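You operate a simulated robot arm through the tools that you are given. There is no shell and no other tool.

You are at the controls of a simulated robot arm. One attempt, no reset.

Task
Line up the blue cover's holes with the bar and drop in the red bolt.
Fine: the yellow tool marked BAR fully down hole one first, bolt down hole five, then the tool back in its cell of the rack.

The check looks at the end state, three seconds after you hand in, the way a careful person would. Anything else that was tipped, shoved, dropped, spilled or broken makes it a failure. Lids that push on must go on centred and level and be pressed home; caps that screw on are set level and turned clockwise until they are tight.

Robot
A 6-joint arm with a fingered hand, fixed in place. Base frame: the origin is on the floor under the middle of its stand, x ahead of it, y to its left, z up; the work surface is at about z = 78. Units: cm, degrees, N and s.
It reaches about 134.6 cm from its shoulder. Its first joint turns from -149.0 to 149.0 degrees. Payload 3.5 kg.
The TCP is the grasp point between the finger pads, 2.6 cm short of the fingertips. In the tool frame z runs along the fingers and y along their closing line. The gripper opens to 13.2 cm; its body begins 7.3 cm behind the TCP. The gripper is a hand of 4 fingers: y runs from the thumb to the fingers, the wrist lies at [0, 0, -23.4] in the tool frame.
Orientation is that of the tool frame in the base frame, as [roll, pitch, yaw] about the fixed x, y, z axes, in that order (R = Rz(yaw) Ry(pitch) Rx(roll)). With the fingers straight down and closing along the base's y, the tool's x points along the base's -x, its y along +y and its z along -z.

Tools
- The arm moves only by the tool servo_tool. Its argument "commands" is a list of rows, each a list of 2 entries, a list of its own where there are three numbers: the shift along the tool's x, y, z in cm, then the turn, a rotation vector about the tool's x, y, z in rad. In form: [[[tx, ty, tz], [ax, ay, az]], ...]. A call has 1 to 20 rows; each row shifts and turns the commanded pose from where the row before left it, along the tool's axes as they then stand. Rows are played at 5 a second. More than 5 cm and 8.6 degrees between two rows, and nothing of the call is played. Where a pose cannot be reached the arm comes as near as it can. A force on the tool above 50 N (or 10 N above the force at the start of the call, whichever is more), or a blocked arm, ends the call early, and 0.2 s more pass. In this call time passes only in rows, and 0.2 s behind the last. The reply holds the time, the measured pose of the TCP, the force on the tool along the base axes, the opening and the grip force, in the units named above and with some noise, with the torque about the TCP (base axes, N m) and any sound that the robot's microphone picked up, and new pictures: "views" is both (left out), scene, wrist or none.
- Cameras (640 x 400 px; columns grow to the right, rows downward): "scene" is fixed at [4.97, -49.94, 135.28]; the picture's right is [-0.57, -0.82, 0.00], its down [-0.63, 0.44, -0.64] and it looks along [0.53, -0.36, -0.77] (base axes); focal length 309 px, centre (320, 200). "wrist" rides on the gripper at [6.8, 0.2, -9.7] in the tool frame; the picture's right is [-0.02, 1.00, 0.00], its down [-0.82, -0.02, -0.58] and it looks along [-0.58, -0.01, 0.82] (tool axes); focal length 270 px, centre (320, 200). There is no depth. A picture from a camera that has moved, and an enlarged one, comes with that camera's place and axes in the base frame and with its lens.
- raise_lower(by): slides the trunk up (or, below 0, down) by that many cm; the arm rides with it, the base frame stays. It gives what a move gives, with no picture.
- move_fingers(finger1, finger2, finger3, thumb_bend): sets how far each is bent, from 0 (flat) to 1 (curled in); at 0.3 the hand is open as for a grip, at 0.7 the pads meet at the TCP. One left out holds its place. A second passes; each finger stops where it meets its share of the squeeze, and holds until it gets a number again. It is the only way to open and close the hand. It gives what a move gives, with no picture; readings hold the bend of each and the force on the fingers (four entries, about 0 where the hand has none), thumb and palm.
- inspect(camera, box): a new picture of the part [left, top, right, bottom] of that camera's present view, enlarged. It takes no simulated time.
- sign_off(): hands the job in; it is judged then, once.

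Nothing tells you positions but the pictures and the camera data. Unless the task says otherwise, let go and move clear before handing in.

The tools are called after "Emit:" as a command line: name --argument value ..., lists and objects as JSON in quotes. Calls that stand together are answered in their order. servo_tool: Moves the arm, as the interface text tells. Its arguments: {"type":"object","properties":{"commands":{"type":"array"},"views":{"type":"string","enum":["both","scene","wrist","none"]}},"required":["commands"]} The other tools are called the same way: raise_lower (by) moves the trunk up or down; move_fingers (finger1, finger2, finger3, thumb_bend) moves the fingers one by one; inspect (camera, box) takes an enlarged picture of a part of a camera's view; sign_off () hands the job in.

At the start:

```text
time_s: 0.0
tool_pos: [66.88, -45.25, 101.33]
ee_rot: [-179.9, 0.0, -180.0]
ft_force: [0.5, 0.3, 0.3]
wrist_torque: [0.0, 0.03, 0.0]
width: 13.15
grip_force: 0.1
shape: jaw
bend: [0.3, 0.3, 0.3, 0.3]
finger forces: [0.0, 0.0, 0.0, 0.0, 0.0, 0.0]
trunk travel left (down, up): [-91.2, 5.8]
```

scene: 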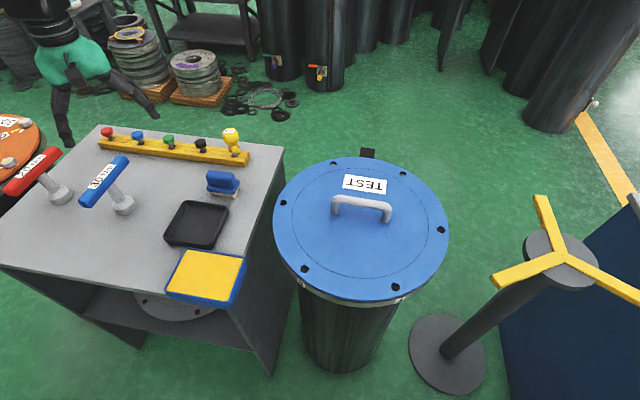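
wrist: 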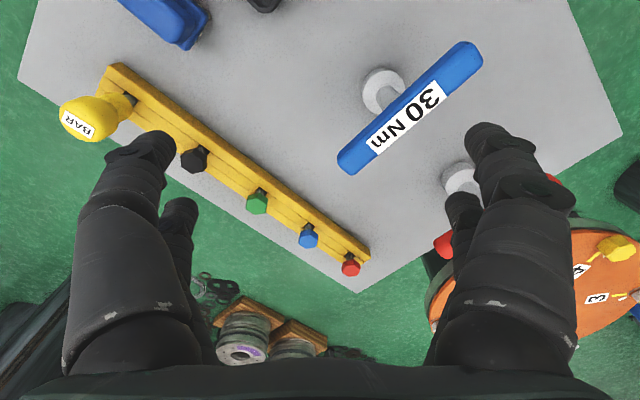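

I see a grey bench with a yellow rack holding red, blue, green and black bolts and the yellow BAR tool, and a blue round cover with six holes on a drum marked TEST. First I'll look closer at each of them.

Emit:
inspect --camera "scene" --box '[260, 140, 460, 310]'

Emit:
inspect --camera "scene" --box '[80, 110, 280, 235]'

Emit:
inspect --camera "wrist" --box '[40, 40, 400, 290]'

Emit:
inspect --camera "scene" --box '[0, 100, 160, 230]'

```text
2.35 times, centred on (360, 225) of scene
camera zoom: at [4.97, -49.94, 135.28], right [-0.57, -0.82, 0.0], down [-0.63, 0.44, -0.64], along [0.53, -0.36, -0.77], focal length 728 px, centre (226, 141)
```

zoom: 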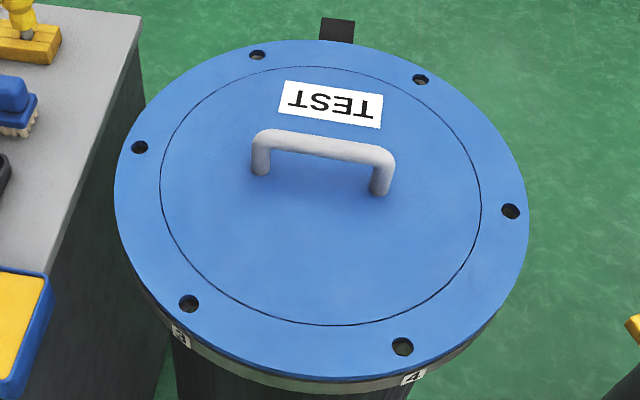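

```text
3.20 times, centred on (180, 172) of scene
camera zoom: at [4.97, -49.94, 135.28], right [-0.57, -0.82, 0.0], down [-0.63, 0.44, -0.64], along [0.53, -0.36, -0.77], focal length 990 px, centre (768, 288)
```

zoom: 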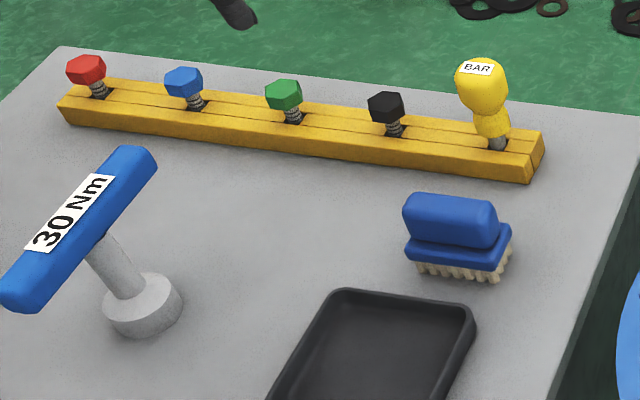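

```text
1.60 times, centred on (220, 165) of wrist
camera zoom: at [60.2, -45.03, 111.15], right [0.02, 1.0, 0.0], down [0.82, -0.02, 0.58], along [0.58, -0.01, -0.82], focal length 432 px, centre (480, 256)
```

zoom: 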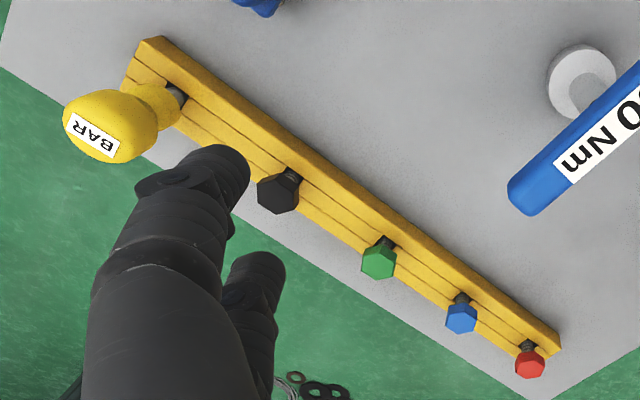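

```text
3.08 times, centred on (80, 165) of scene
camera zoom: at [4.97, -49.94, 135.28], right [-0.57, -0.82, 0.0], down [-0.63, 0.44, -0.64], along [0.53, -0.36, -0.77], focal length 952 px, centre (1058, 308)
```

zoom: 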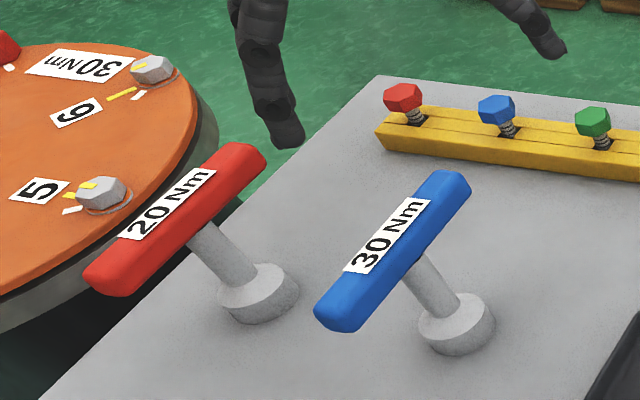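

The bar stands at about (67, -65) and the red bolt at about (90, -41) in the rack. The blue cover's centre is near (35, -83). I'll raise the hand and move over the drum to read its hole numbers.

Emit:
servo_tool --commands '[[[0, 0, -4], [0, 0, 0]], [[0, 0, -4], [0, 0, 0]], [[0, 0, -4], [0, 0, 0]], [[3.9, -2.9, 0], [0, 0, 0]], [[3.9, -2.9, 0], [0, 0, 0]], [[3.9, -2.9, 0], [0, 0, 0]], [[3.9, -2.9, 0], [0, 0, 0]], [[3.9, -2.9, 0], [0, 0, 0]], [[3.9, -2.9, 0], [0, 0, 0]], [[3.9, -2.9, 0], [0, 0, 0]], [[3.9, -2.9, 0], [0, 0, 0]], [[3.9, -2.9, 0], [0, 0, 0]], [[3.9, -2.9, 0], [0, 0, 0]], [[0, 0, 0], [0, 0, 0.145]], [[0, 0, 0], [0, 0, 0.145]], [[0, 0, 0], [0, 0, 0.145]], [[0, 0, 0], [0, 0, 0.145]], [[0, 0, 0], [0, 0, 0.145]], [[0, 0, 0], [0, 0, 0.145]], [[0, 0, 0], [0, 0, 0.145]]]' --views "both"

```text
time_s: 4.2
tool_pos: [28.03, -74.22, 101.29]
ee_rot: [180.0, 0.0, 121.7]
ft_force: [-0.6, 0.2, 0.0]
wrist_torque: [0.01, 0.01, 0.0]
width: 13.21
grip_force: 0.0
shape: jaw
bend: [0.3, 0.3, 0.3, 0.3]
finger forces: [0.1, 0.0, 0.0, 0.0, 0.0, 0.0]
out of reach, approached as far as the arm can: row 1, 2, 3, 8
trunk travel left (down, up): [-91.2, 5.8]
camera wrist: at [24.66, -68.23, 111.15], right [0.86, 0.5, 0.0], down [0.41, -0.71, 0.58], along [0.29, -0.5, -0.82], focal length 270 px, centre (320, 200)
```

scene: 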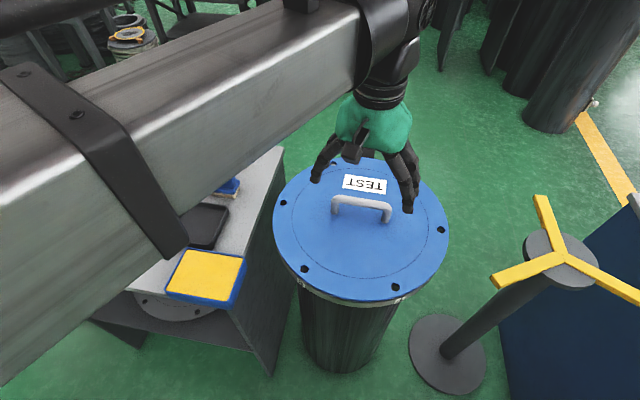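
wrist: 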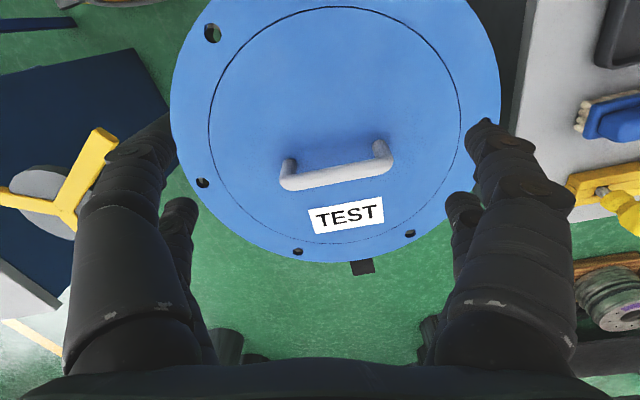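

The cover's top is at about z = 80.5 with its centre near (33.8, -80.5), and the six holes sit on a 17.5 cm radius. I've only read labels 3 and 4 so far, so I'll swing round to the far side of the drum for the others.

Emit:
servo_tool --commands '[[[-2.825, 3.63, 0], [0, 0, 0.13]], [[-3.27, 3.23, 0], [0, 0, 0.13]], [[-3.67, 2.78, 0], [0, 0, 0.13]], [[-4.0, 2.28, 0], [0, 0, 0.13]], [[-4.26, 1.74, 0], [0, 0, 0.13]], [[-4.45, 1.17, 0], [0, 0, 0.13]], [[-4.56, 0.59, 0], [0, 0, 0.13]], [[-4.6, 0.0, 0], [0, 0, 0.13]]]' --views "wrist"

```text
time_s: 6.0
tool_pos: [43.99, -100.04, 101.33]
ee_rot: [179.9, 0.1, 62.2]
ft_force: [-0.1, -0.9, 0.3]
wrist_torque: [-0.04, 0.02, -0.03]
width: 13.17
grip_force: 0.1
shape: jaw
bend: [0.3, 0.3, 0.3, 0.3]
finger forces: [0.0, 0.0, 0.0, 0.0, 0.1, 0.1]
out of reach, approached as far as the arm can: row 7
trunk travel left (down, up): [-91.2, 5.8]
camera wrist: at [47.51, -94.05, 111.13], right [0.87, -0.49, 0.0], down [-0.4, -0.71, 0.58], along [-0.28, -0.5, -0.82], focal length 270 px, centre (320, 200)
```

wrist: 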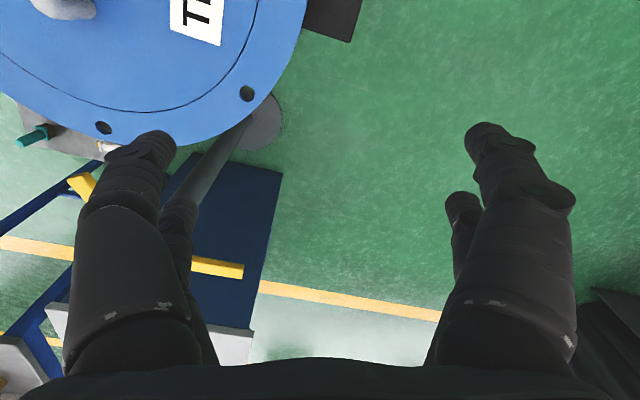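

I went past to the outer side of the drum, still clear of everything. A label near one hole is partly visible here, so I'll zoom in on it.

Emit:
inspect --camera "wrist" --box '[0, 60, 300, 220]'

```text
2.13 times, centred on (150, 140) of wrist
camera zoom: at [47.51, -94.05, 111.13], right [0.87, -0.49, 0.0], down [-0.4, -0.71, 0.58], along [-0.28, -0.5, -0.82], focal length 577 px, centre (683, 328)
```

zoom: 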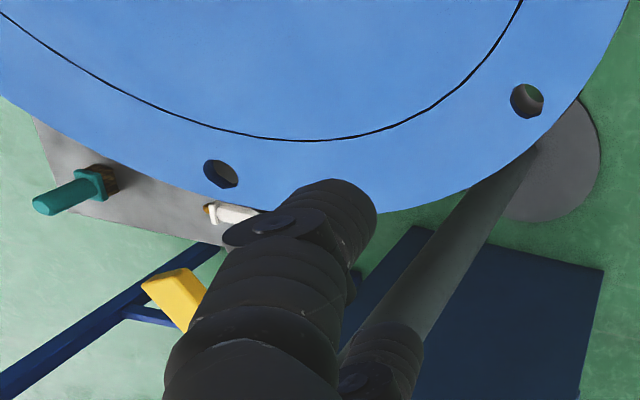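

The hole's label is hidden behind a finger. I'll move over to the bench side of the drum and look back at its +x side, where hole one should be.

Emit:
servo_tool --commands '[[[4.15, 1.14, 0], [0, 0, 0]], [[4.15, 1.14, 0], [0, 0, 0]], [[4.15, 1.14, 0], [0, 0, 0]], [[4.15, 1.14, 0], [0, 0, 0]], [[4.15, 1.14, 0], [0, 0, 0]], [[4.15, 1.14, 0], [0, 0, 0]], [[4.15, 1.14, 0], [0, 0, 0]], [[0, 0, 0], [0, 0, 0.14]], [[0, 0, 0], [0, 0, 0.14]], [[0, 0, 0], [0, 0, 0.14]], [[0, 0, 0], [0, 0, 0.14]]]' --views "wrist"

Emit:
inspect --camera "wrist" --box '[160, 0, 480, 200]'

```text
time_s: 8.4
tool_pos: [64.75, -78.2, 101.35]
ee_rot: [180.0, 0.0, 30.1]
ft_force: [0.2, -0.1, -0.1]
wrist_torque: [0.01, 0.01, 0.01]
width: 13.19
grip_force: 0.1
shape: jaw
bend: [0.3, 0.3, 0.3, 0.3]
finger forces: [0.0, 0.1, 0.1, 0.0, 0.0, 0.0]
out of reach, approached as far as the arm can: row 5, 6
trunk travel left (down, up): [-91.2, 5.8]
camera wrist: at [70.81, -74.93, 111.15], right [0.48, -0.88, 0.0], down [-0.72, -0.39, 0.58], along [-0.51, -0.28, -0.82], focal length 270 px, centre (320, 200)
```

wrist: 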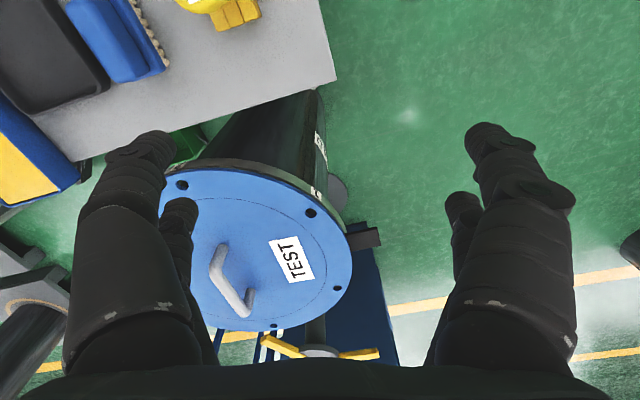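

```text
2.00 times, centred on (320, 100) of wrist
camera zoom: at [70.81, -74.93, 111.15], right [0.48, -0.88, 0.0], down [-0.72, -0.39, 0.58], along [-0.51, -0.28, -0.82], focal length 541 px, centre (320, 400)
```

zoom: 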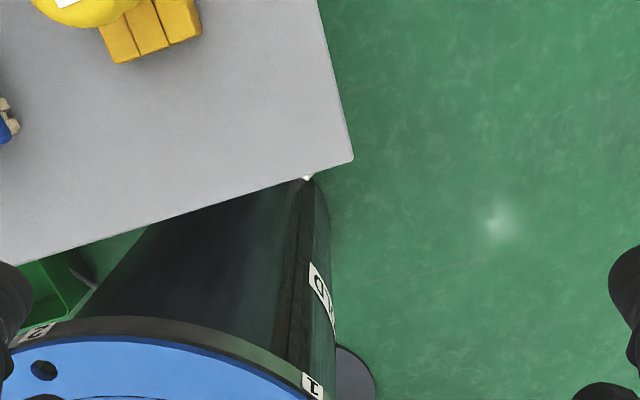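

Label 1 is beside the hole near (50.6, -85.5) and label 2 beside the next one. With 3 and 4 already read, the numbers run in order, so hole five is near (21, -92.5). Next I'll zoom on hole one to see how far the cover is off.

Emit:
inspect --camera "wrist" --box '[270, 160, 350, 230]'

Emit:
inspect --camera "wrist" --box '[140, 140, 400, 340]'

Emit:
inspect --camera "scene" --box '[280, 240, 440, 320]'

```text
5.71 times, centred on (310, 195) of wrist
camera zoom: at [70.81, -74.93, 111.15], right [0.48, -0.88, 0.0], down [-0.72, -0.39, 0.58], along [-0.51, -0.28, -0.82], focal length 1544 px, centre (377, 229)
```

zoom: 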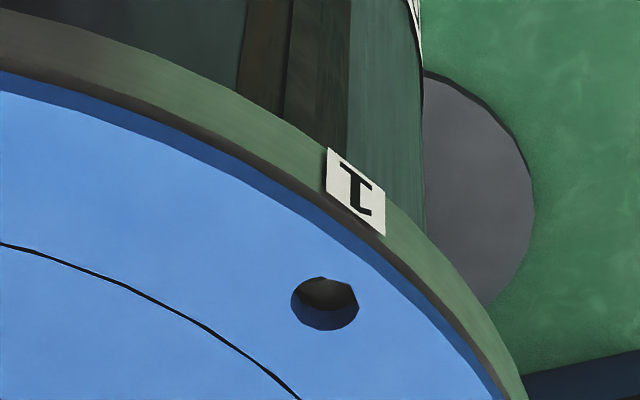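

```text
2.00 times, centred on (270, 240) of wrist
camera zoom: at [70.81, -74.93, 111.15], right [0.48, -0.88, 0.0], down [-0.72, -0.39, 0.58], along [-0.51, -0.28, -0.82], focal length 541 px, centre (420, 120)
```

zoom: 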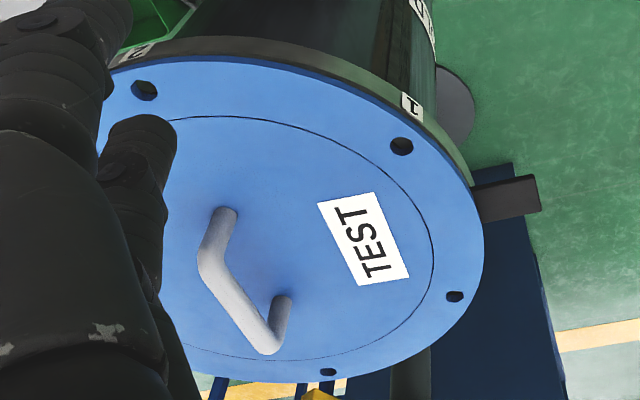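

```text
4.00 times, centred on (360, 280) of scene
camera zoom: at [4.97, -49.94, 135.28], right [-0.57, -0.82, 0.0], down [-0.63, 0.44, -0.64], along [0.53, -0.36, -0.77], focal length 1237 px, centre (160, -120)
```

zoom: 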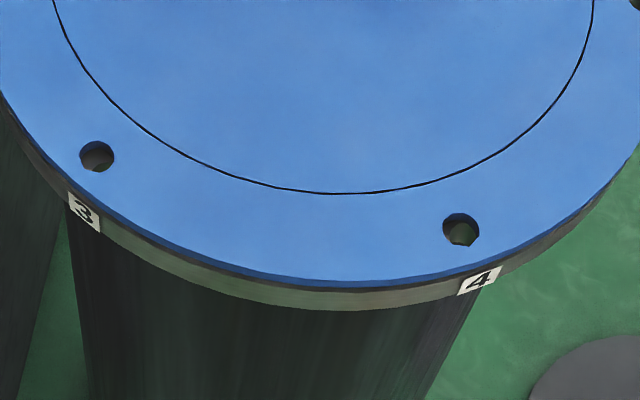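

Hole one is where I took it to be. The cover looks turned about 3–4° clockwise from the flange labels, roughly 1 cm at the holes. Next I'll take the hand over the BAR tool to measure it and the rack.

Emit:
servo_tool --commands '[[[2.77, -3.29, 0], [0, 0, 0]], [[2.77, -3.29, 0], [0, 0, 0]], [[2.77, -3.29, 0], [0, 0, 0]], [[0, 0, 0], [0, 0, -0.139]], [[0, 0, 0], [0, 0, -0.139]]]' --views "both"

Emit:
inspect --camera "wrist" --box '[200, 0, 440, 150]'

```text
time_s: 9.6
tool_pos: [66.88, -65.51, 101.29]
ee_rot: [180.0, 0.0, 46.2]
ft_force: [-0.3, -0.7, 0.7]
wrist_torque: [0.02, -0.01, 0.02]
width: 13.18
grip_force: 0.1
shape: jaw
bend: [0.3, 0.3, 0.3, 0.3]
finger forces: [0.0, 0.0, 0.0, 0.0, 0.0, 0.0]
trunk travel left (down, up): [-91.2, 5.8]
camera wrist: at [71.98, -60.65, 111.14], right [0.7, -0.71, 0.0], down [-0.58, -0.57, 0.58], along [-0.41, -0.41, -0.82], focal length 270 px, centre (320, 200)
```

scene: 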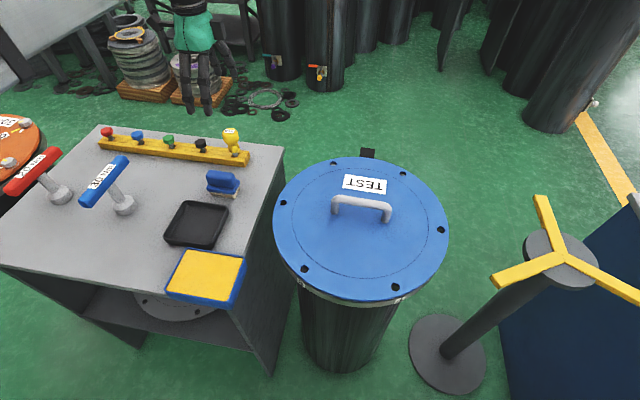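
wrist: 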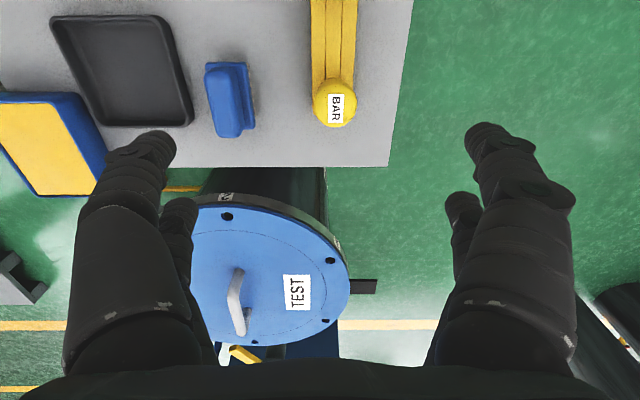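

```text
2.67 times, centred on (320, 75) of wrist
camera zoom: at [71.98, -60.65, 111.14], right [0.7, -0.71, 0.0], down [-0.58, -0.57, 0.58], along [-0.41, -0.41, -0.82], focal length 721 px, centre (320, 533)
```

zoom: 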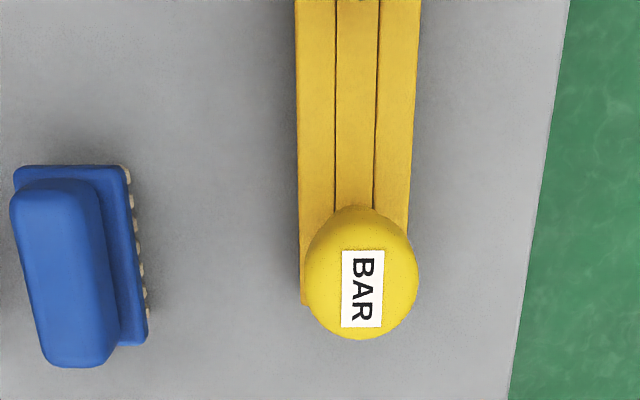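

BAR's top is at about (68.1, -66.5, 88) and the rack top at about z = 80.4. The brush stands close on one side, so I'll part-close the fingers and centre over BAR before going down.

Emit:
move_fingers --finger1 0.45 --finger2 0.45 --finger3 0.45 --thumb_bend 0.45

Emit:
servo_tool --commands '[[[0.145, 1.51, 2.0], [0, 0, 0]], [[0, 0, 3.0], [0, 0, 0]], [[0, 0, 2.3], [0, 0, 0]]]' --views "both"

```text
time_s: 10.6
tool_pos: [66.98, -65.41, 101.3]
ee_rot: [180.0, 0.0, 46.2]
ft_force: [-0.8, 1.2, 0.3]
wrist_torque: [0.0, -0.01, -0.01]
width: 8.36
grip_force: 0.1
shape: fingers
bend: [0.45, 0.45, 0.45, 0.45]
finger forces: [0.1, 0.0, 0.1, 0.1, 0.1, 0.0]
trunk travel left (down, up): [-91.2, 5.8]
```

```text
time_s: 11.4
tool_pos: [68.1, -66.34, 101.46]
ee_rot: [180.0, 0.0, 46.1]
ft_force: [0.2, -0.8, -0.5]
wrist_torque: [-0.02, -0.01, 0.03]
width: 8.35
grip_force: 0.2
shape: fingers
bend: [0.45, 0.45, 0.45, 0.45]
finger forces: [0.0, 0.0, 0.0, 0.0, 0.1, 0.0]
out of reach, approached as far as the arm can: row 1, 2, 3
trunk travel left (down, up): [-91.2, 5.8]
camera wrist: at [73.13, -61.49, 111.15], right [0.7, -0.71, 0.0], down [-0.58, -0.57, 0.58], along [-0.41, -0.41, -0.82], focal length 270 px, centre (320, 200)
```

scene: 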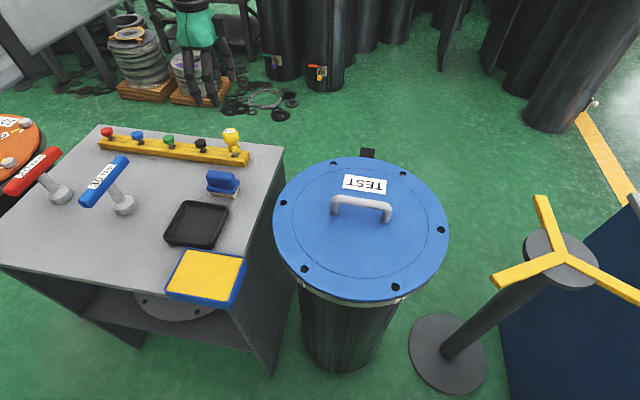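
wrist: 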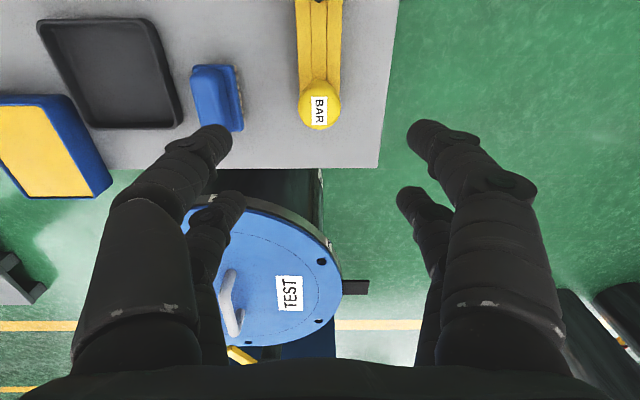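

The arm reports out of reach for any vertical shift, so height seems to come only from the trunk. I'll test that with a small lowering.

Emit:
raise_lower --by -4

```text
time_s: 12.2
tool_pos: [68.08, -66.27, 97.31]
ee_rot: [179.9, 0.0, 46.2]
ft_force: [-0.3, -0.3, -0.2]
wrist_torque: [0.01, 0.02, 0.01]
width: 8.35
grip_force: 0.1
shape: fingers
bend: [0.45, 0.45, 0.45, 0.45]
finger forces: [0.1, 0.0, 0.0, 0.1, 0.0, 0.1]
trunk travel left (down, up): [-87.2, 9.8]
```

The trunk does set the height. I'll lower to just above BAR's head and check that it's centred.

Emit:
raise_lower --by -5.2

Emit:
servo_tool --commands '[[[0, 0, 0], [0, 0, 0]]]' --views "both"

Emit:
inspect --camera "wrist" --box '[200, 60, 440, 210]'

```text
time_s: 13.2
tool_pos: [68.03, -66.36, 92.13]
ee_rot: [-180.0, 0.0, 46.1]
ft_force: [1.0, 0.3, 0.9]
wrist_torque: [0.02, 0.02, -0.02]
width: 8.34
grip_force: 0.1
shape: fingers
bend: [0.45, 0.45, 0.45, 0.45]
finger forces: [0.0, 0.0, 0.0, 0.0, 0.0, 0.0]
trunk travel left (down, up): [-82.0, 15.0]
```

```text
time_s: 13.6
tool_pos: [68.16, -66.31, 92.22]
ee_rot: [-180.0, 0.0, 46.1]
ft_force: [-0.2, -0.3, 0.6]
wrist_torque: [-0.01, 0.03, 0.01]
width: 8.36
grip_force: 0.2
shape: fingers
bend: [0.45, 0.45, 0.45, 0.45]
finger forces: [0.1, 0.0, 0.0, 0.0, 0.0, 0.0]
trunk travel left (down, up): [-82.0, 15.0]
camera wrist: at [73.13, -61.5, 101.95], right [0.7, -0.71, 0.0], down [-0.58, -0.57, 0.58], along [-0.41, -0.41, -0.82], focal length 270 px, centre (320, 200)
```

scene: 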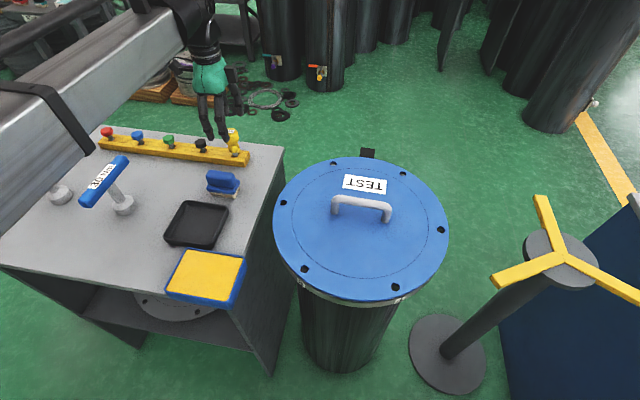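
wrist: 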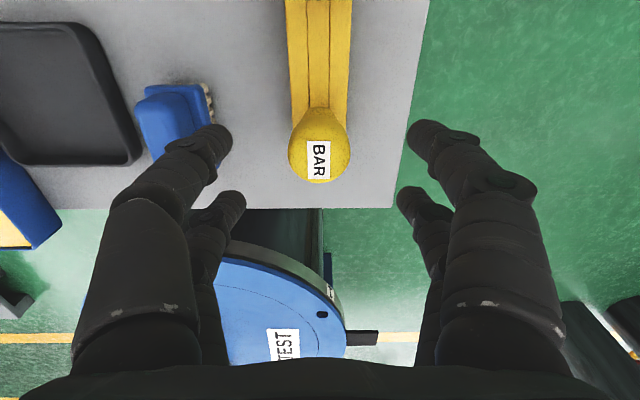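

```text
2.67 times, centred on (320, 135) of wrist
camera zoom: at [73.13, -61.5, 101.95], right [0.7, -0.71, 0.0], down [-0.58, -0.57, 0.58], along [-0.41, -0.41, -0.82], focal length 721 px, centre (320, 373)
```

zoom: 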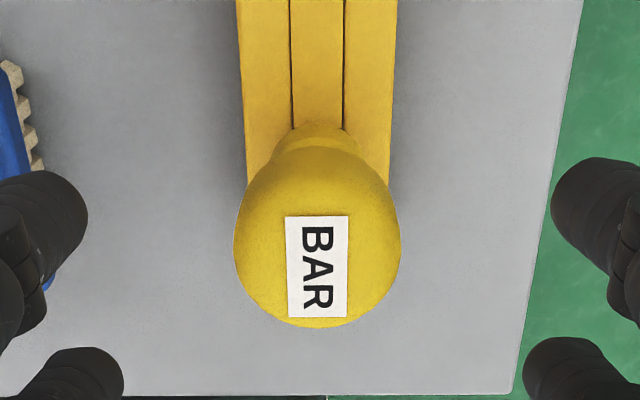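

BAR is centred between the fingers to within a few millimetres. I'll nudge it and lower to grip height around the bulb.

Emit:
servo_tool --commands '[[[-0.2, 0, 0], [0, 0, 0]]]' --views "none"

Emit:
raise_lower --by -4

Emit:
raise_lower --by -2.4

Emit:
servo_tool --commands '[[[0, 0, 0], [0, 0, 0]]]' --views "both"

```text
time_s: 14.0
tool_pos: [67.96, -66.53, 92.13]
ee_rot: [-180.0, 0.0, 46.1]
ft_force: [-0.7, 0.1, 0.4]
wrist_torque: [0.01, -0.04, -0.02]
width: 8.34
grip_force: 0.1
shape: fingers
bend: [0.45, 0.45, 0.45, 0.45]
finger forces: [0.0, 0.1, 0.0, 0.0, 0.0, 0.0]
trunk travel left (down, up): [-82.0, 15.0]
```

```text
time_s: 14.8
tool_pos: [67.95, -66.46, 88.08]
ee_rot: [-180.0, 0.1, 46.0]
ft_force: [-1.0, -0.1, -0.2]
wrist_torque: [-0.02, -0.02, 0.0]
width: 8.36
grip_force: 0.1
shape: fingers
bend: [0.45, 0.45, 0.45, 0.45]
finger forces: [0.0, 0.1, 0.0, 0.0, 0.0, 0.1]
trunk travel left (down, up): [-78.0, 19.0]
```

```text
time_s: 15.5
tool_pos: [68.0, -66.47, 85.8]
ee_rot: [179.9, 0.1, 46.1]
ft_force: [-0.2, 0.6, 0.2]
wrist_torque: [0.0, -0.02, 0.0]
width: 8.32
grip_force: 0.1
shape: fingers
bend: [0.45, 0.45, 0.45, 0.45]
finger forces: [0.0, 0.1, 0.0, 0.0, 0.0, 0.1]
trunk travel left (down, up): [-75.6, 21.4]
```

```text
time_s: 15.9
tool_pos: [67.99, -66.39, 85.79]
ee_rot: [-180.0, 0.1, 46.1]
ft_force: [-0.6, 0.1, -0.2]
wrist_torque: [0.0, 0.0, 0.0]
width: 8.34
grip_force: 0.1
shape: fingers
bend: [0.45, 0.45, 0.45, 0.45]
finger forces: [0.0, 0.1, 0.0, 0.0, 0.1, 0.0]
trunk travel left (down, up): [-75.6, 21.4]
camera wrist: at [72.94, -61.65, 95.55], right [0.7, -0.71, 0.0], down [-0.58, -0.57, 0.58], along [-0.41, -0.41, -0.82], focal length 270 px, centre (320, 200)
```

scene: 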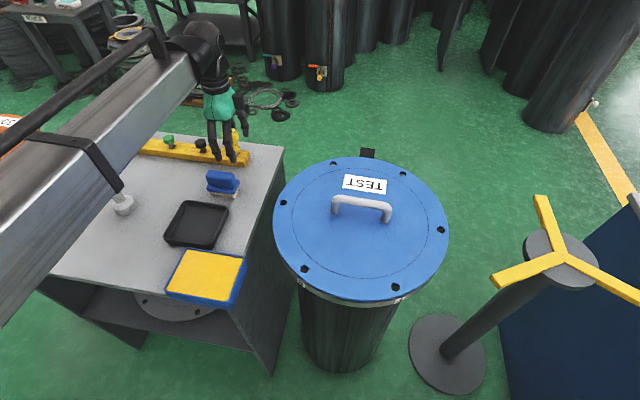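
wrist: 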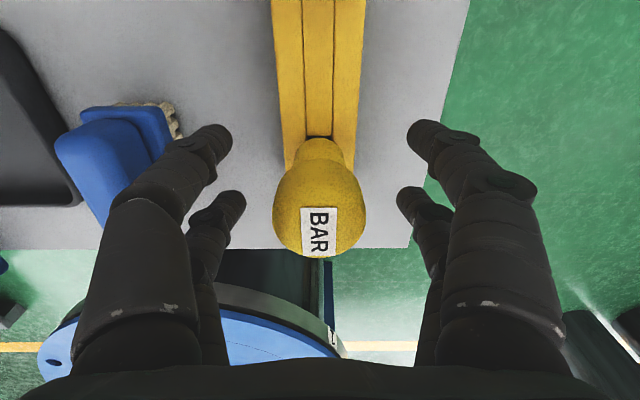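

The hand is around the bulb with no contact yet. Closing the fingers on it now.

Emit:
move_fingers --finger1 0.75 --finger2 0.75 --finger3 0.75 --thumb_bend 0.75

Emit:
servo_tool --commands '[[[0, 0, 0], [0, 0, 0]]]' --views "both"

```text
time_s: 16.9
tool_pos: [67.98, -66.55, 85.74]
ee_rot: [179.9, -0.1, 46.1]
ft_force: [0.7, 0.4, -0.5]
wrist_torque: [-0.03, 0.05, 0.02]
width: 0.15
grip_force: 11.9
shape: fingers
bend: [0.72, 0.73, 0.73, 0.72]
finger forces: [5.0, 7.0, 4.4, 0.1, 7.9, 0.1]
trunk travel left (down, up): [-75.6, 21.4]
```

```text
time_s: 17.3
tool_pos: [67.97, -66.42, 85.65]
ee_rot: [-180.0, 0.0, 46.1]
ft_force: [-0.2, 0.7, -1.2]
wrist_torque: [0.0, -0.03, -0.01]
width: 0.15
grip_force: 11.6
shape: fingers
bend: [0.72, 0.73, 0.73, 0.72]
finger forces: [5.0, 7.0, 4.4, 0.1, 7.8, 0.0]
trunk travel left (down, up): [-75.6, 21.4]
camera wrist: at [72.95, -61.65, 95.53], right [0.7, -0.71, 0.0], down [-0.58, -0.57, 0.58], along [-0.41, -0.41, -0.82], focal length 270 px, centre (320, 200)
```

scene: 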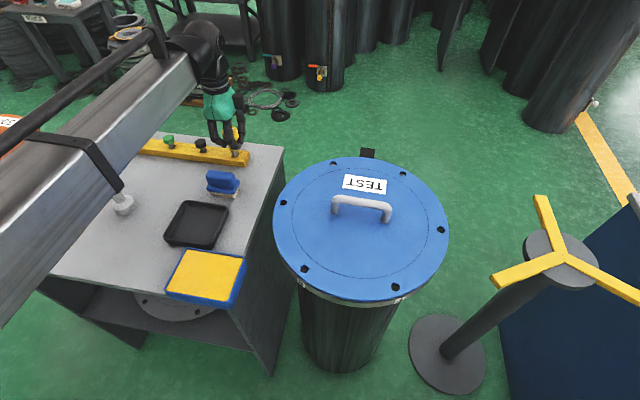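
wrist: 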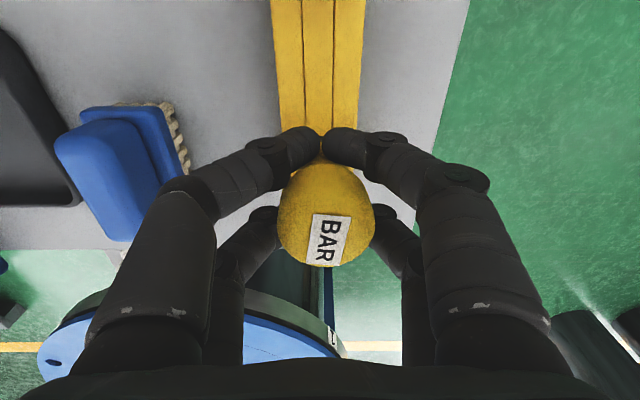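

Emit:
inspect --camera "wrist" --box '[220, 90, 440, 290]'

Emit:
inspect --camera "scene" --box '[180, 80, 280, 180]'

```text
2.00 times, centred on (330, 190) of wrist
camera zoom: at [72.95, -61.65, 95.53], right [0.7, -0.71, 0.0], down [-0.58, -0.57, 0.58], along [-0.41, -0.41, -0.82], focal length 541 px, centre (300, 220)
```

zoom: 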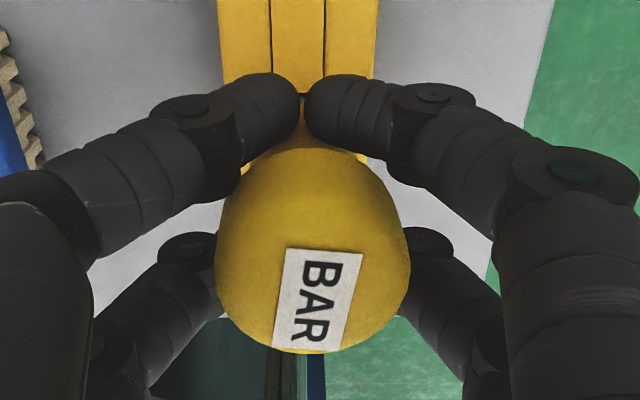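

```text
4.00 times, centred on (230, 130) of scene
camera zoom: at [4.97, -49.94, 135.28], right [-0.57, -0.82, 0.0], down [-0.63, 0.44, -0.64], along [0.53, -0.36, -0.77], focal length 1237 px, centre (680, 480)
```

zoom: 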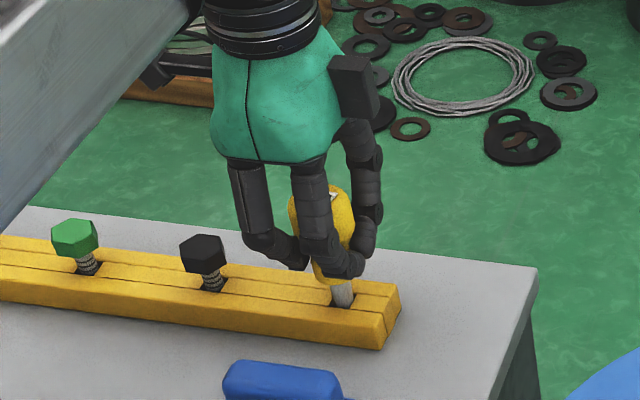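

The four fingers are caged round the bulb and neck at about 12 N. I'll lift straight up and check that the bar comes along and hangs straight.

Emit:
raise_lower --by 3

Emit:
inspect --camera "scene" --box '[180, 60, 280, 180]'

Emit:
inspect --camera "wrist" --box '[220, 90, 440, 290]'

```text
time_s: 18.0
tool_pos: [67.9, -66.5, 88.73]
ee_rot: [180.0, -0.1, 46.1]
ft_force: [-0.5, -0.4, -1.4]
wrist_torque: [-0.02, 0.02, -0.03]
width: 0.18
grip_force: 12.4
shape: fingers
bend: [0.73, 0.73, 0.73, 0.72]
finger forces: [5.0, 7.0, 4.4, 0.0, 7.7, 0.0]
trunk travel left (down, up): [-78.6, 18.4]
```

```text
3.33 times, centred on (230, 120) of scene
camera zoom: at [4.97, -49.94, 135.28], right [-0.57, -0.82, 0.0], down [-0.63, 0.44, -0.64], along [0.53, -0.36, -0.77], focal length 1031 px, centre (620, 467)
```

zoom: 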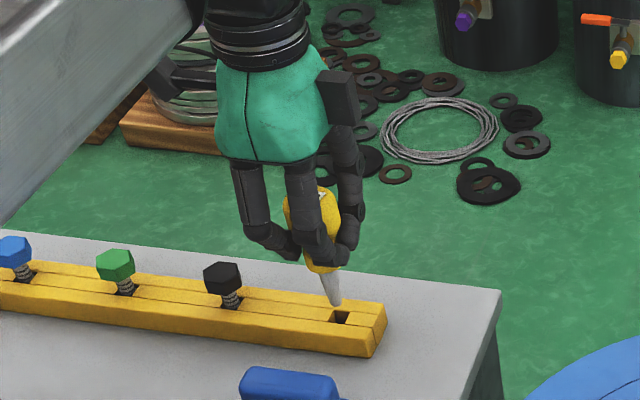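

```text
2.00 times, centred on (330, 190) of wrist
camera zoom: at [72.96, -61.66, 98.53], right [0.7, -0.71, 0.0], down [-0.58, -0.57, 0.58], along [-0.41, -0.41, -0.82], focal length 541 px, centre (300, 220)
```

zoom: 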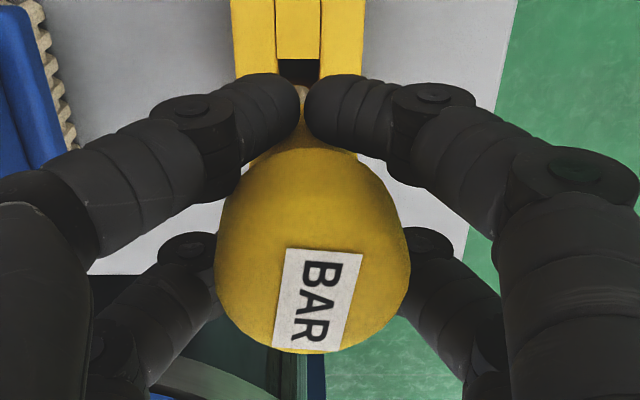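

Emit:
raise_lower --by 4

Emit:
inspect --camera "scene" --box '[205, 90, 265, 165]'

Emit:
inspect --camera "wrist" --box '[260, 60, 380, 180]'

```text
time_s: 18.9
tool_pos: [67.99, -66.41, 92.82]
ee_rot: [179.9, 0.1, 46.1]
ft_force: [0.9, 0.5, -1.6]
wrist_torque: [-0.02, -0.01, -0.01]
width: 0.13
grip_force: 12.5
shape: fingers
bend: [0.73, 0.73, 0.73, 0.72]
finger forces: [4.9, 6.9, 4.3, 0.0, 7.8, 0.0]
trunk travel left (down, up): [-82.6, 14.4]
```

```text
5.33 times, centred on (235, 128) of scene
camera zoom: at [4.97, -49.94, 135.28], right [-0.57, -0.82, 0.0], down [-0.63, 0.44, -0.64], along [0.53, -0.36, -0.77], focal length 1649 px, centre (773, 587)
```

zoom: 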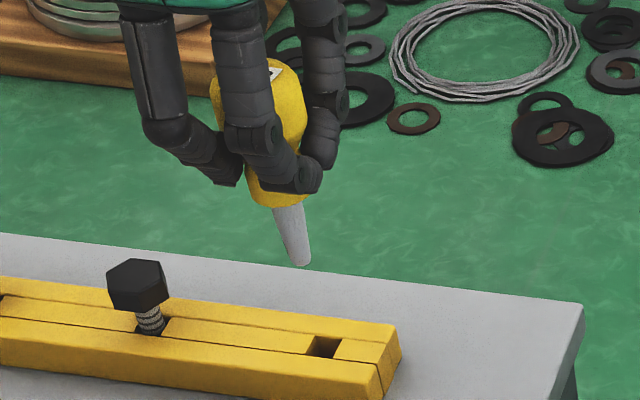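

```text
3.33 times, centred on (320, 120) of wrist
camera zoom: at [72.96, -61.66, 102.53], right [0.7, -0.71, 0.0], down [-0.58, -0.57, 0.58], along [-0.41, -0.41, -0.82], focal length 901 px, centre (320, 467)
```

zoom: 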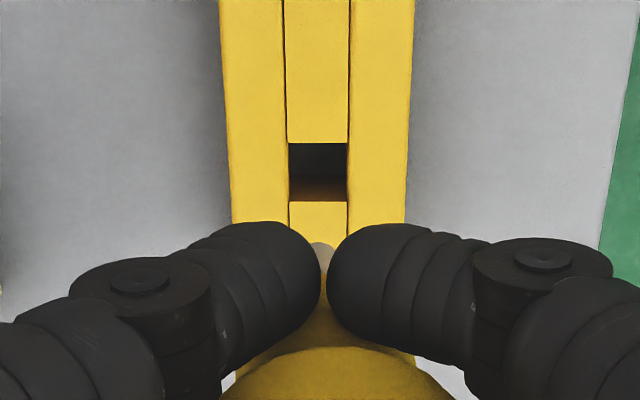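

The bar is held nearly upright, with a tapered steel shank about 3.4 cm long and its tip about 7.3 cm below the TCP. I've noted the seated grip pose as (67.97, -66.45, 85.7) at yaw 46. Now I'll carry it over hole one.

Emit:
raise_lower --by 3

Emit:
servo_tool --commands '[[[-1.5, 0, 0], [0, 0, 0]], [[-3.0, 0, 0], [0, 0, 0]], [[-3.0, 0, 0], [0, 0, 0]], [[-3.0, 0, 0], [0, 0, 0]], [[-3.0, 0, 0], [0, 0, 0]], [[-3.0, 0, 0], [0, 0, 0]], [[-3.0, 0, 0], [0, 0, 0]], [[-3.0, 0, 0], [0, 0, 0]], [[-2.2, 0, 0], [0, 0, 0]], [[-1.2, 0, 0], [0, 0, 0]]]' --views "both"

Emit:
inspect --camera "wrist" --box '[260, 50, 380, 150]'

```text
time_s: 19.6
tool_pos: [68.07, -66.55, 95.72]
ee_rot: [180.0, 0.0, 46.1]
ft_force: [-0.2, 0.9, -0.7]
wrist_torque: [0.0, -0.01, 0.02]
width: 0.15
grip_force: 12.6
shape: fingers
bend: [0.73, 0.73, 0.73, 0.72]
finger forces: [5.0, 7.0, 4.5, 0.0, 7.8, 0.0]
trunk travel left (down, up): [-85.6, 11.4]
```

```text
time_s: 21.8
tool_pos: [49.98, -84.98, 95.64]
ee_rot: [180.0, -0.2, 46.1]
ft_force: [-1.0, -0.4, -1.5]
wrist_torque: [-0.03, 0.0, 0.04]
width: 0.09
grip_force: 12.2
shape: fingers
bend: [0.73, 0.73, 0.73, 0.72]
finger forces: [4.9, 7.2, 4.4, 0.1, 7.5, 0.0]
trunk travel left (down, up): [-85.6, 11.4]
camera wrist: at [55.08, -80.14, 105.53], right [0.7, -0.71, 0.0], down [-0.58, -0.57, 0.58], along [-0.41, -0.41, -0.82], focal length 270 px, centre (320, 200)
```

scene: 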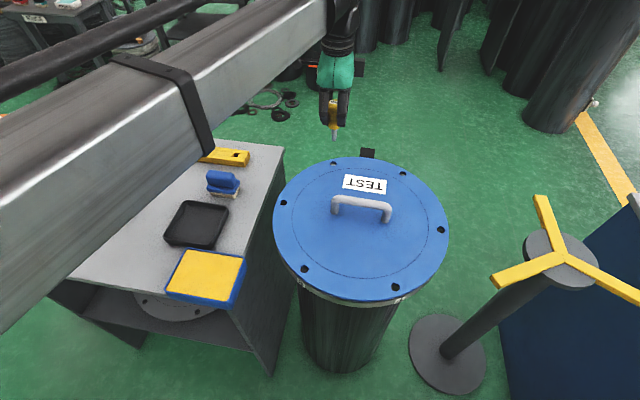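
wrist: 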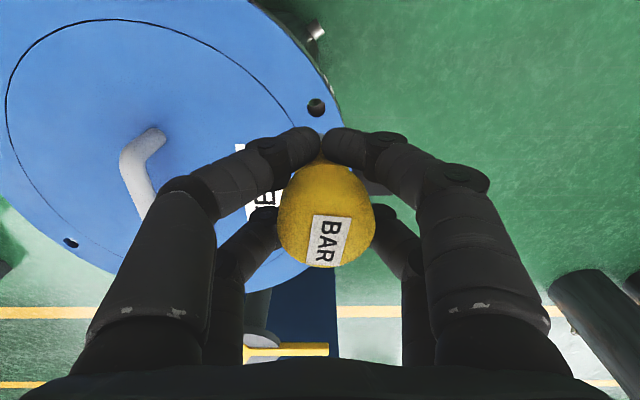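

```text
4.00 times, centred on (320, 100) of wrist
camera zoom: at [55.08, -80.14, 105.53], right [0.7, -0.71, 0.0], down [-0.58, -0.57, 0.58], along [-0.41, -0.41, -0.82], focal length 1081 px, centre (320, 600)
```

zoom: 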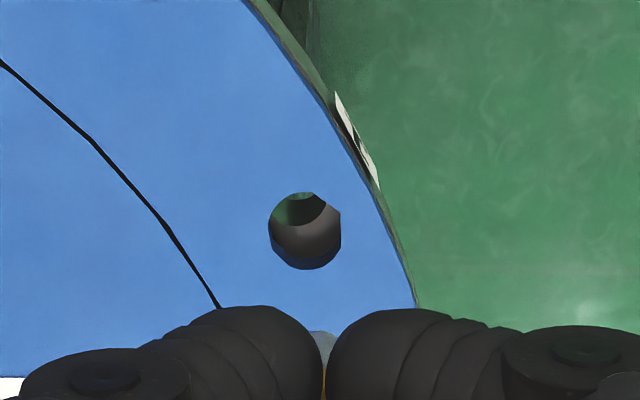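

I can see right into hole one: the flange hole shows offset toward the image's upper left, about 0.6 cm counter-clockwise. I'll zoom in further to measure it.

Emit:
inspect --camera "wrist" --box '[300, 90, 340, 120]'

Emit:
inspect --camera "scene" --box '[310, 80, 360, 180]'

```text
13.33 times, centred on (320, 105) of wrist
camera zoom: at [55.08, -80.14, 105.53], right [0.7, -0.71, 0.0], down [-0.58, -0.57, 0.58], along [-0.41, -0.41, -0.82], focal length 3604 px, centre (320, 1467)
```

zoom: 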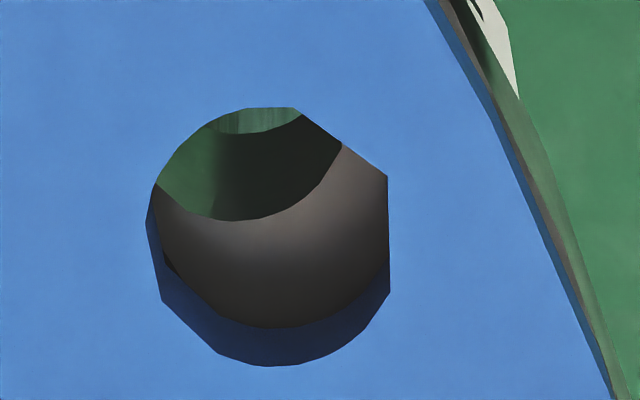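

```text
4.00 times, centred on (335, 130) of scene
camera zoom: at [4.97, -49.94, 135.28], right [-0.57, -0.82, 0.0], down [-0.63, 0.44, -0.64], along [0.53, -0.36, -0.77], focal length 1237 px, centre (260, 480)
```

zoom: 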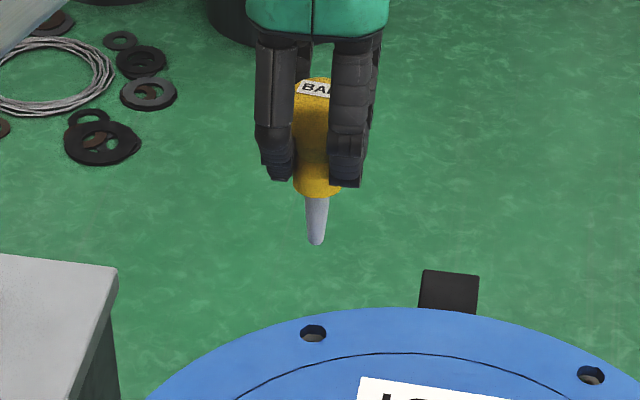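

The flange hole centre is about 0.6 cm counter-clockwise of the cover hole, both roughly 1.5–1.6 cm wide, and the bar's tip is about 0.9 cm. I'll move the tip over the overlap, lower to just above the cover and check it in both views.

Emit:
servo_tool --commands '[[[-0.1, -0.4, 0], [0, 0, 0]]]' --views "none"

Emit:
raise_lower --by -5

Emit:
inspect --camera "wrist" --box '[290, 90, 350, 150]'

Emit:
inspect --camera "scene" --box '[310, 100, 360, 180]'

```text
time_s: 22.2
tool_pos: [49.64, -84.83, 95.82]
ee_rot: [180.0, 0.0, 46.1]
ft_force: [0.4, 0.6, -1.4]
wrist_torque: [0.03, -0.02, 0.0]
width: 0.13
grip_force: 11.9
shape: fingers
bend: [0.73, 0.73, 0.73, 0.72]
finger forces: [4.8, 7.1, 4.1, 0.1, 7.6, 0.0]
trunk travel left (down, up): [-85.6, 11.4]
```

```text
time_s: 23.1
tool_pos: [49.66, -84.78, 90.84]
ee_rot: [180.0, -0.1, 46.0]
ft_force: [0.4, 0.1, -1.5]
wrist_torque: [0.02, 0.0, 0.0]
width: 0.08
grip_force: 12.1
shape: fingers
bend: [0.73, 0.73, 0.73, 0.72]
finger forces: [5.0, 7.1, 4.3, 0.1, 7.6, 0.1]
trunk travel left (down, up): [-80.6, 16.4]
```

```text
6.67 times, centred on (320, 120) of wrist
camera zoom: at [54.66, -79.94, 100.54], right [0.7, -0.71, 0.0], down [-0.58, -0.57, 0.58], along [-0.41, -0.41, -0.82], focal length 1802 px, centre (320, 733)
```

zoom: 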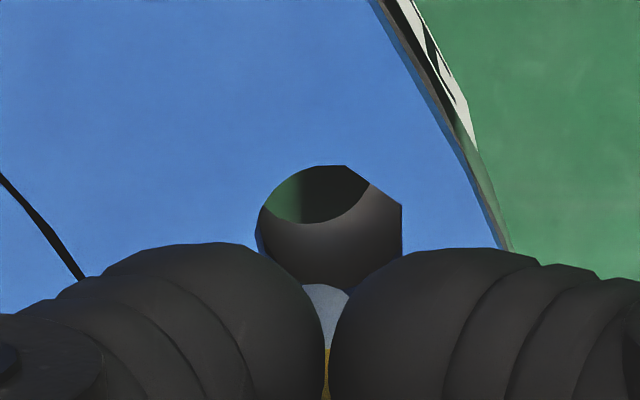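

```text
5.00 times, centred on (335, 140) of scene
camera zoom: at [4.97, -49.94, 135.28], right [-0.57, -0.82, 0.0], down [-0.63, 0.44, -0.64], along [0.53, -0.36, -0.77], focal length 1546 px, centre (245, 500)
```

zoom: 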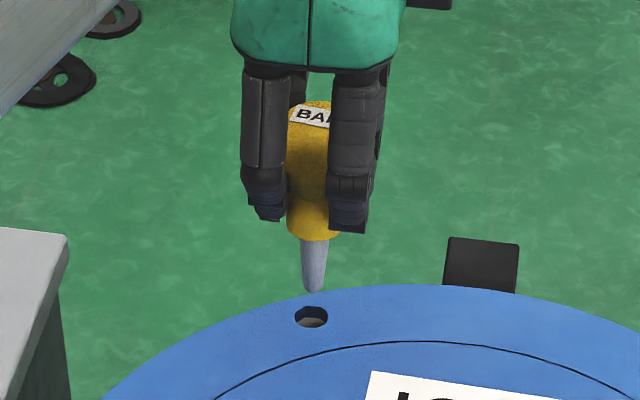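

The tip is right above the cover hole's centre. I'll shift it about 0.3 cm toward the overlap with the flange hole and lower a little more.

Emit:
servo_tool --commands '[[[0.3, -0.08, 0], [0, 0, 0]]]' --views "none"

Emit:
raise_lower --by -1.2

Emit:
inspect --camera "wrist" --box '[290, 90, 350, 150]'

Emit:
inspect --camera "scene" --box '[310, 110, 350, 180]'

```text
time_s: 23.5
tool_pos: [49.88, -84.41, 90.69]
ee_rot: [180.0, 0.0, 46.0]
ft_force: [0.5, -0.1, -2.2]
wrist_torque: [0.01, -0.01, -0.02]
width: 0.1
grip_force: 11.5
shape: fingers
bend: [0.73, 0.73, 0.73, 0.72]
finger forces: [4.9, 7.0, 4.3, 0.0, 7.6, 0.1]
trunk travel left (down, up): [-80.6, 16.4]
```

```text
time_s: 24.1
tool_pos: [49.81, -84.39, 89.55]
ee_rot: [180.0, 0.0, 46.1]
ft_force: [-0.4, 0.2, -1.3]
wrist_torque: [-0.01, 0.0, 0.0]
width: 0.09
grip_force: 12.1
shape: fingers
bend: [0.73, 0.73, 0.73, 0.72]
finger forces: [4.9, 7.1, 4.2, 0.0, 7.6, 0.0]
trunk travel left (down, up): [-79.4, 17.6]
```

```text
6.67 times, centred on (320, 120) of wrist
camera zoom: at [54.83, -79.61, 99.33], right [0.7, -0.71, 0.0], down [-0.58, -0.57, 0.58], along [-0.41, -0.41, -0.82], focal length 1802 px, centre (320, 733)
```

zoom: 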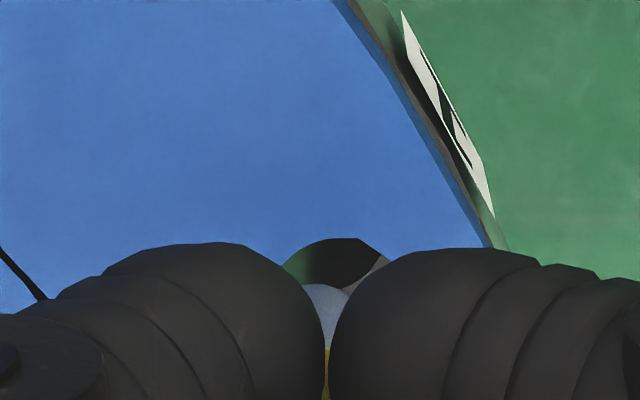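

```text
5.71 times, centred on (330, 145) of scene
camera zoom: at [4.97, -49.94, 135.28], right [-0.57, -0.82, 0.0], down [-0.63, 0.44, -0.64], along [0.53, -0.36, -0.77], focal length 1767 px, centre (263, 514)
```

zoom: 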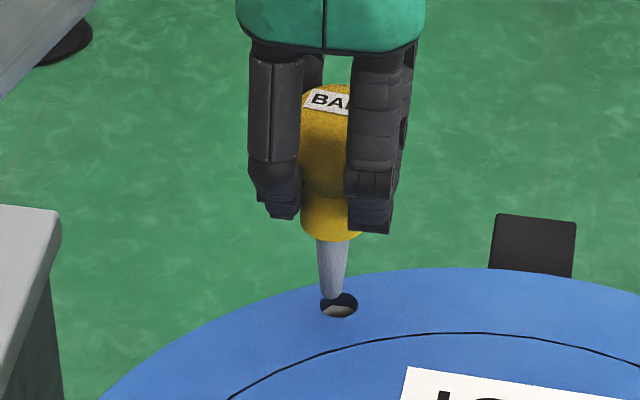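

The tip is just above the overlap of the two holes. I'll lower in small steps and watch the force.

Emit:
raise_lower --by -0.8

Emit:
inspect --camera "scene" --box '[310, 110, 350, 180]'

Emit:
raise_lower --by -0.5

Emit:
inspect --camera "scene" --box '[310, 120, 350, 180]'

```text
time_s: 24.7
tool_pos: [49.8, -84.44, 88.8]
ee_rot: [180.0, 0.0, 46.2]
ft_force: [0.5, -0.4, -1.3]
wrist_torque: [-0.01, 0.01, 0.0]
width: 0.09
grip_force: 11.9
shape: fingers
bend: [0.73, 0.73, 0.73, 0.72]
finger forces: [4.9, 7.0, 4.3, 0.0, 7.6, 0.0]
trunk travel left (down, up): [-78.6, 18.4]
```

```text
5.71 times, centred on (330, 145) of scene
camera zoom: at [4.97, -49.94, 135.28], right [-0.57, -0.82, 0.0], down [-0.63, 0.44, -0.64], along [0.53, -0.36, -0.77], focal length 1767 px, centre (263, 514)
```

zoom: 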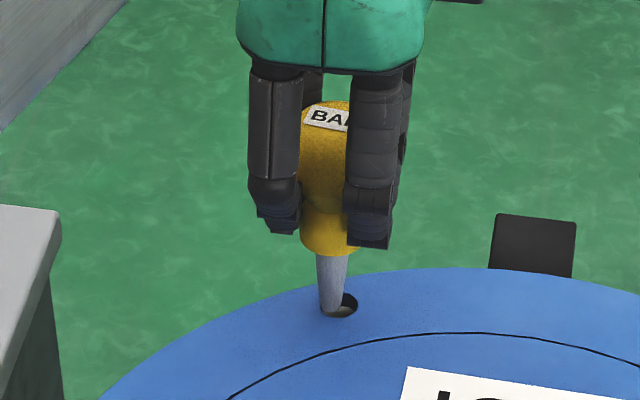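

```text
time_s: 25.2
tool_pos: [49.79, -84.47, 88.26]
ee_rot: [180.0, 0.1, 46.1]
ft_force: [0.0, -0.1, -1.4]
wrist_torque: [0.03, -0.01, 0.0]
width: 0.1
grip_force: 11.9
shape: fingers
bend: [0.73, 0.73, 0.73, 0.72]
finger forces: [4.9, 7.1, 4.3, 0.0, 7.6, 0.1]
trunk travel left (down, up): [-78.1, 18.9]
```

```text
6.67 times, centred on (330, 150) of scene
camera zoom: at [4.97, -49.94, 135.28], right [-0.57, -0.82, 0.0], down [-0.63, 0.44, -0.64], along [0.53, -0.36, -0.77], focal length 2062 px, centre (253, 533)
```

zoom: 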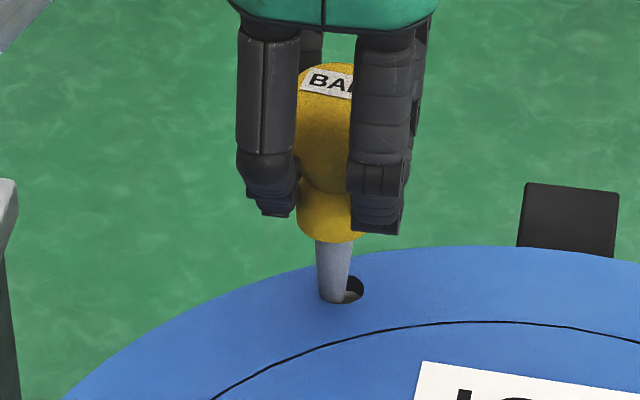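

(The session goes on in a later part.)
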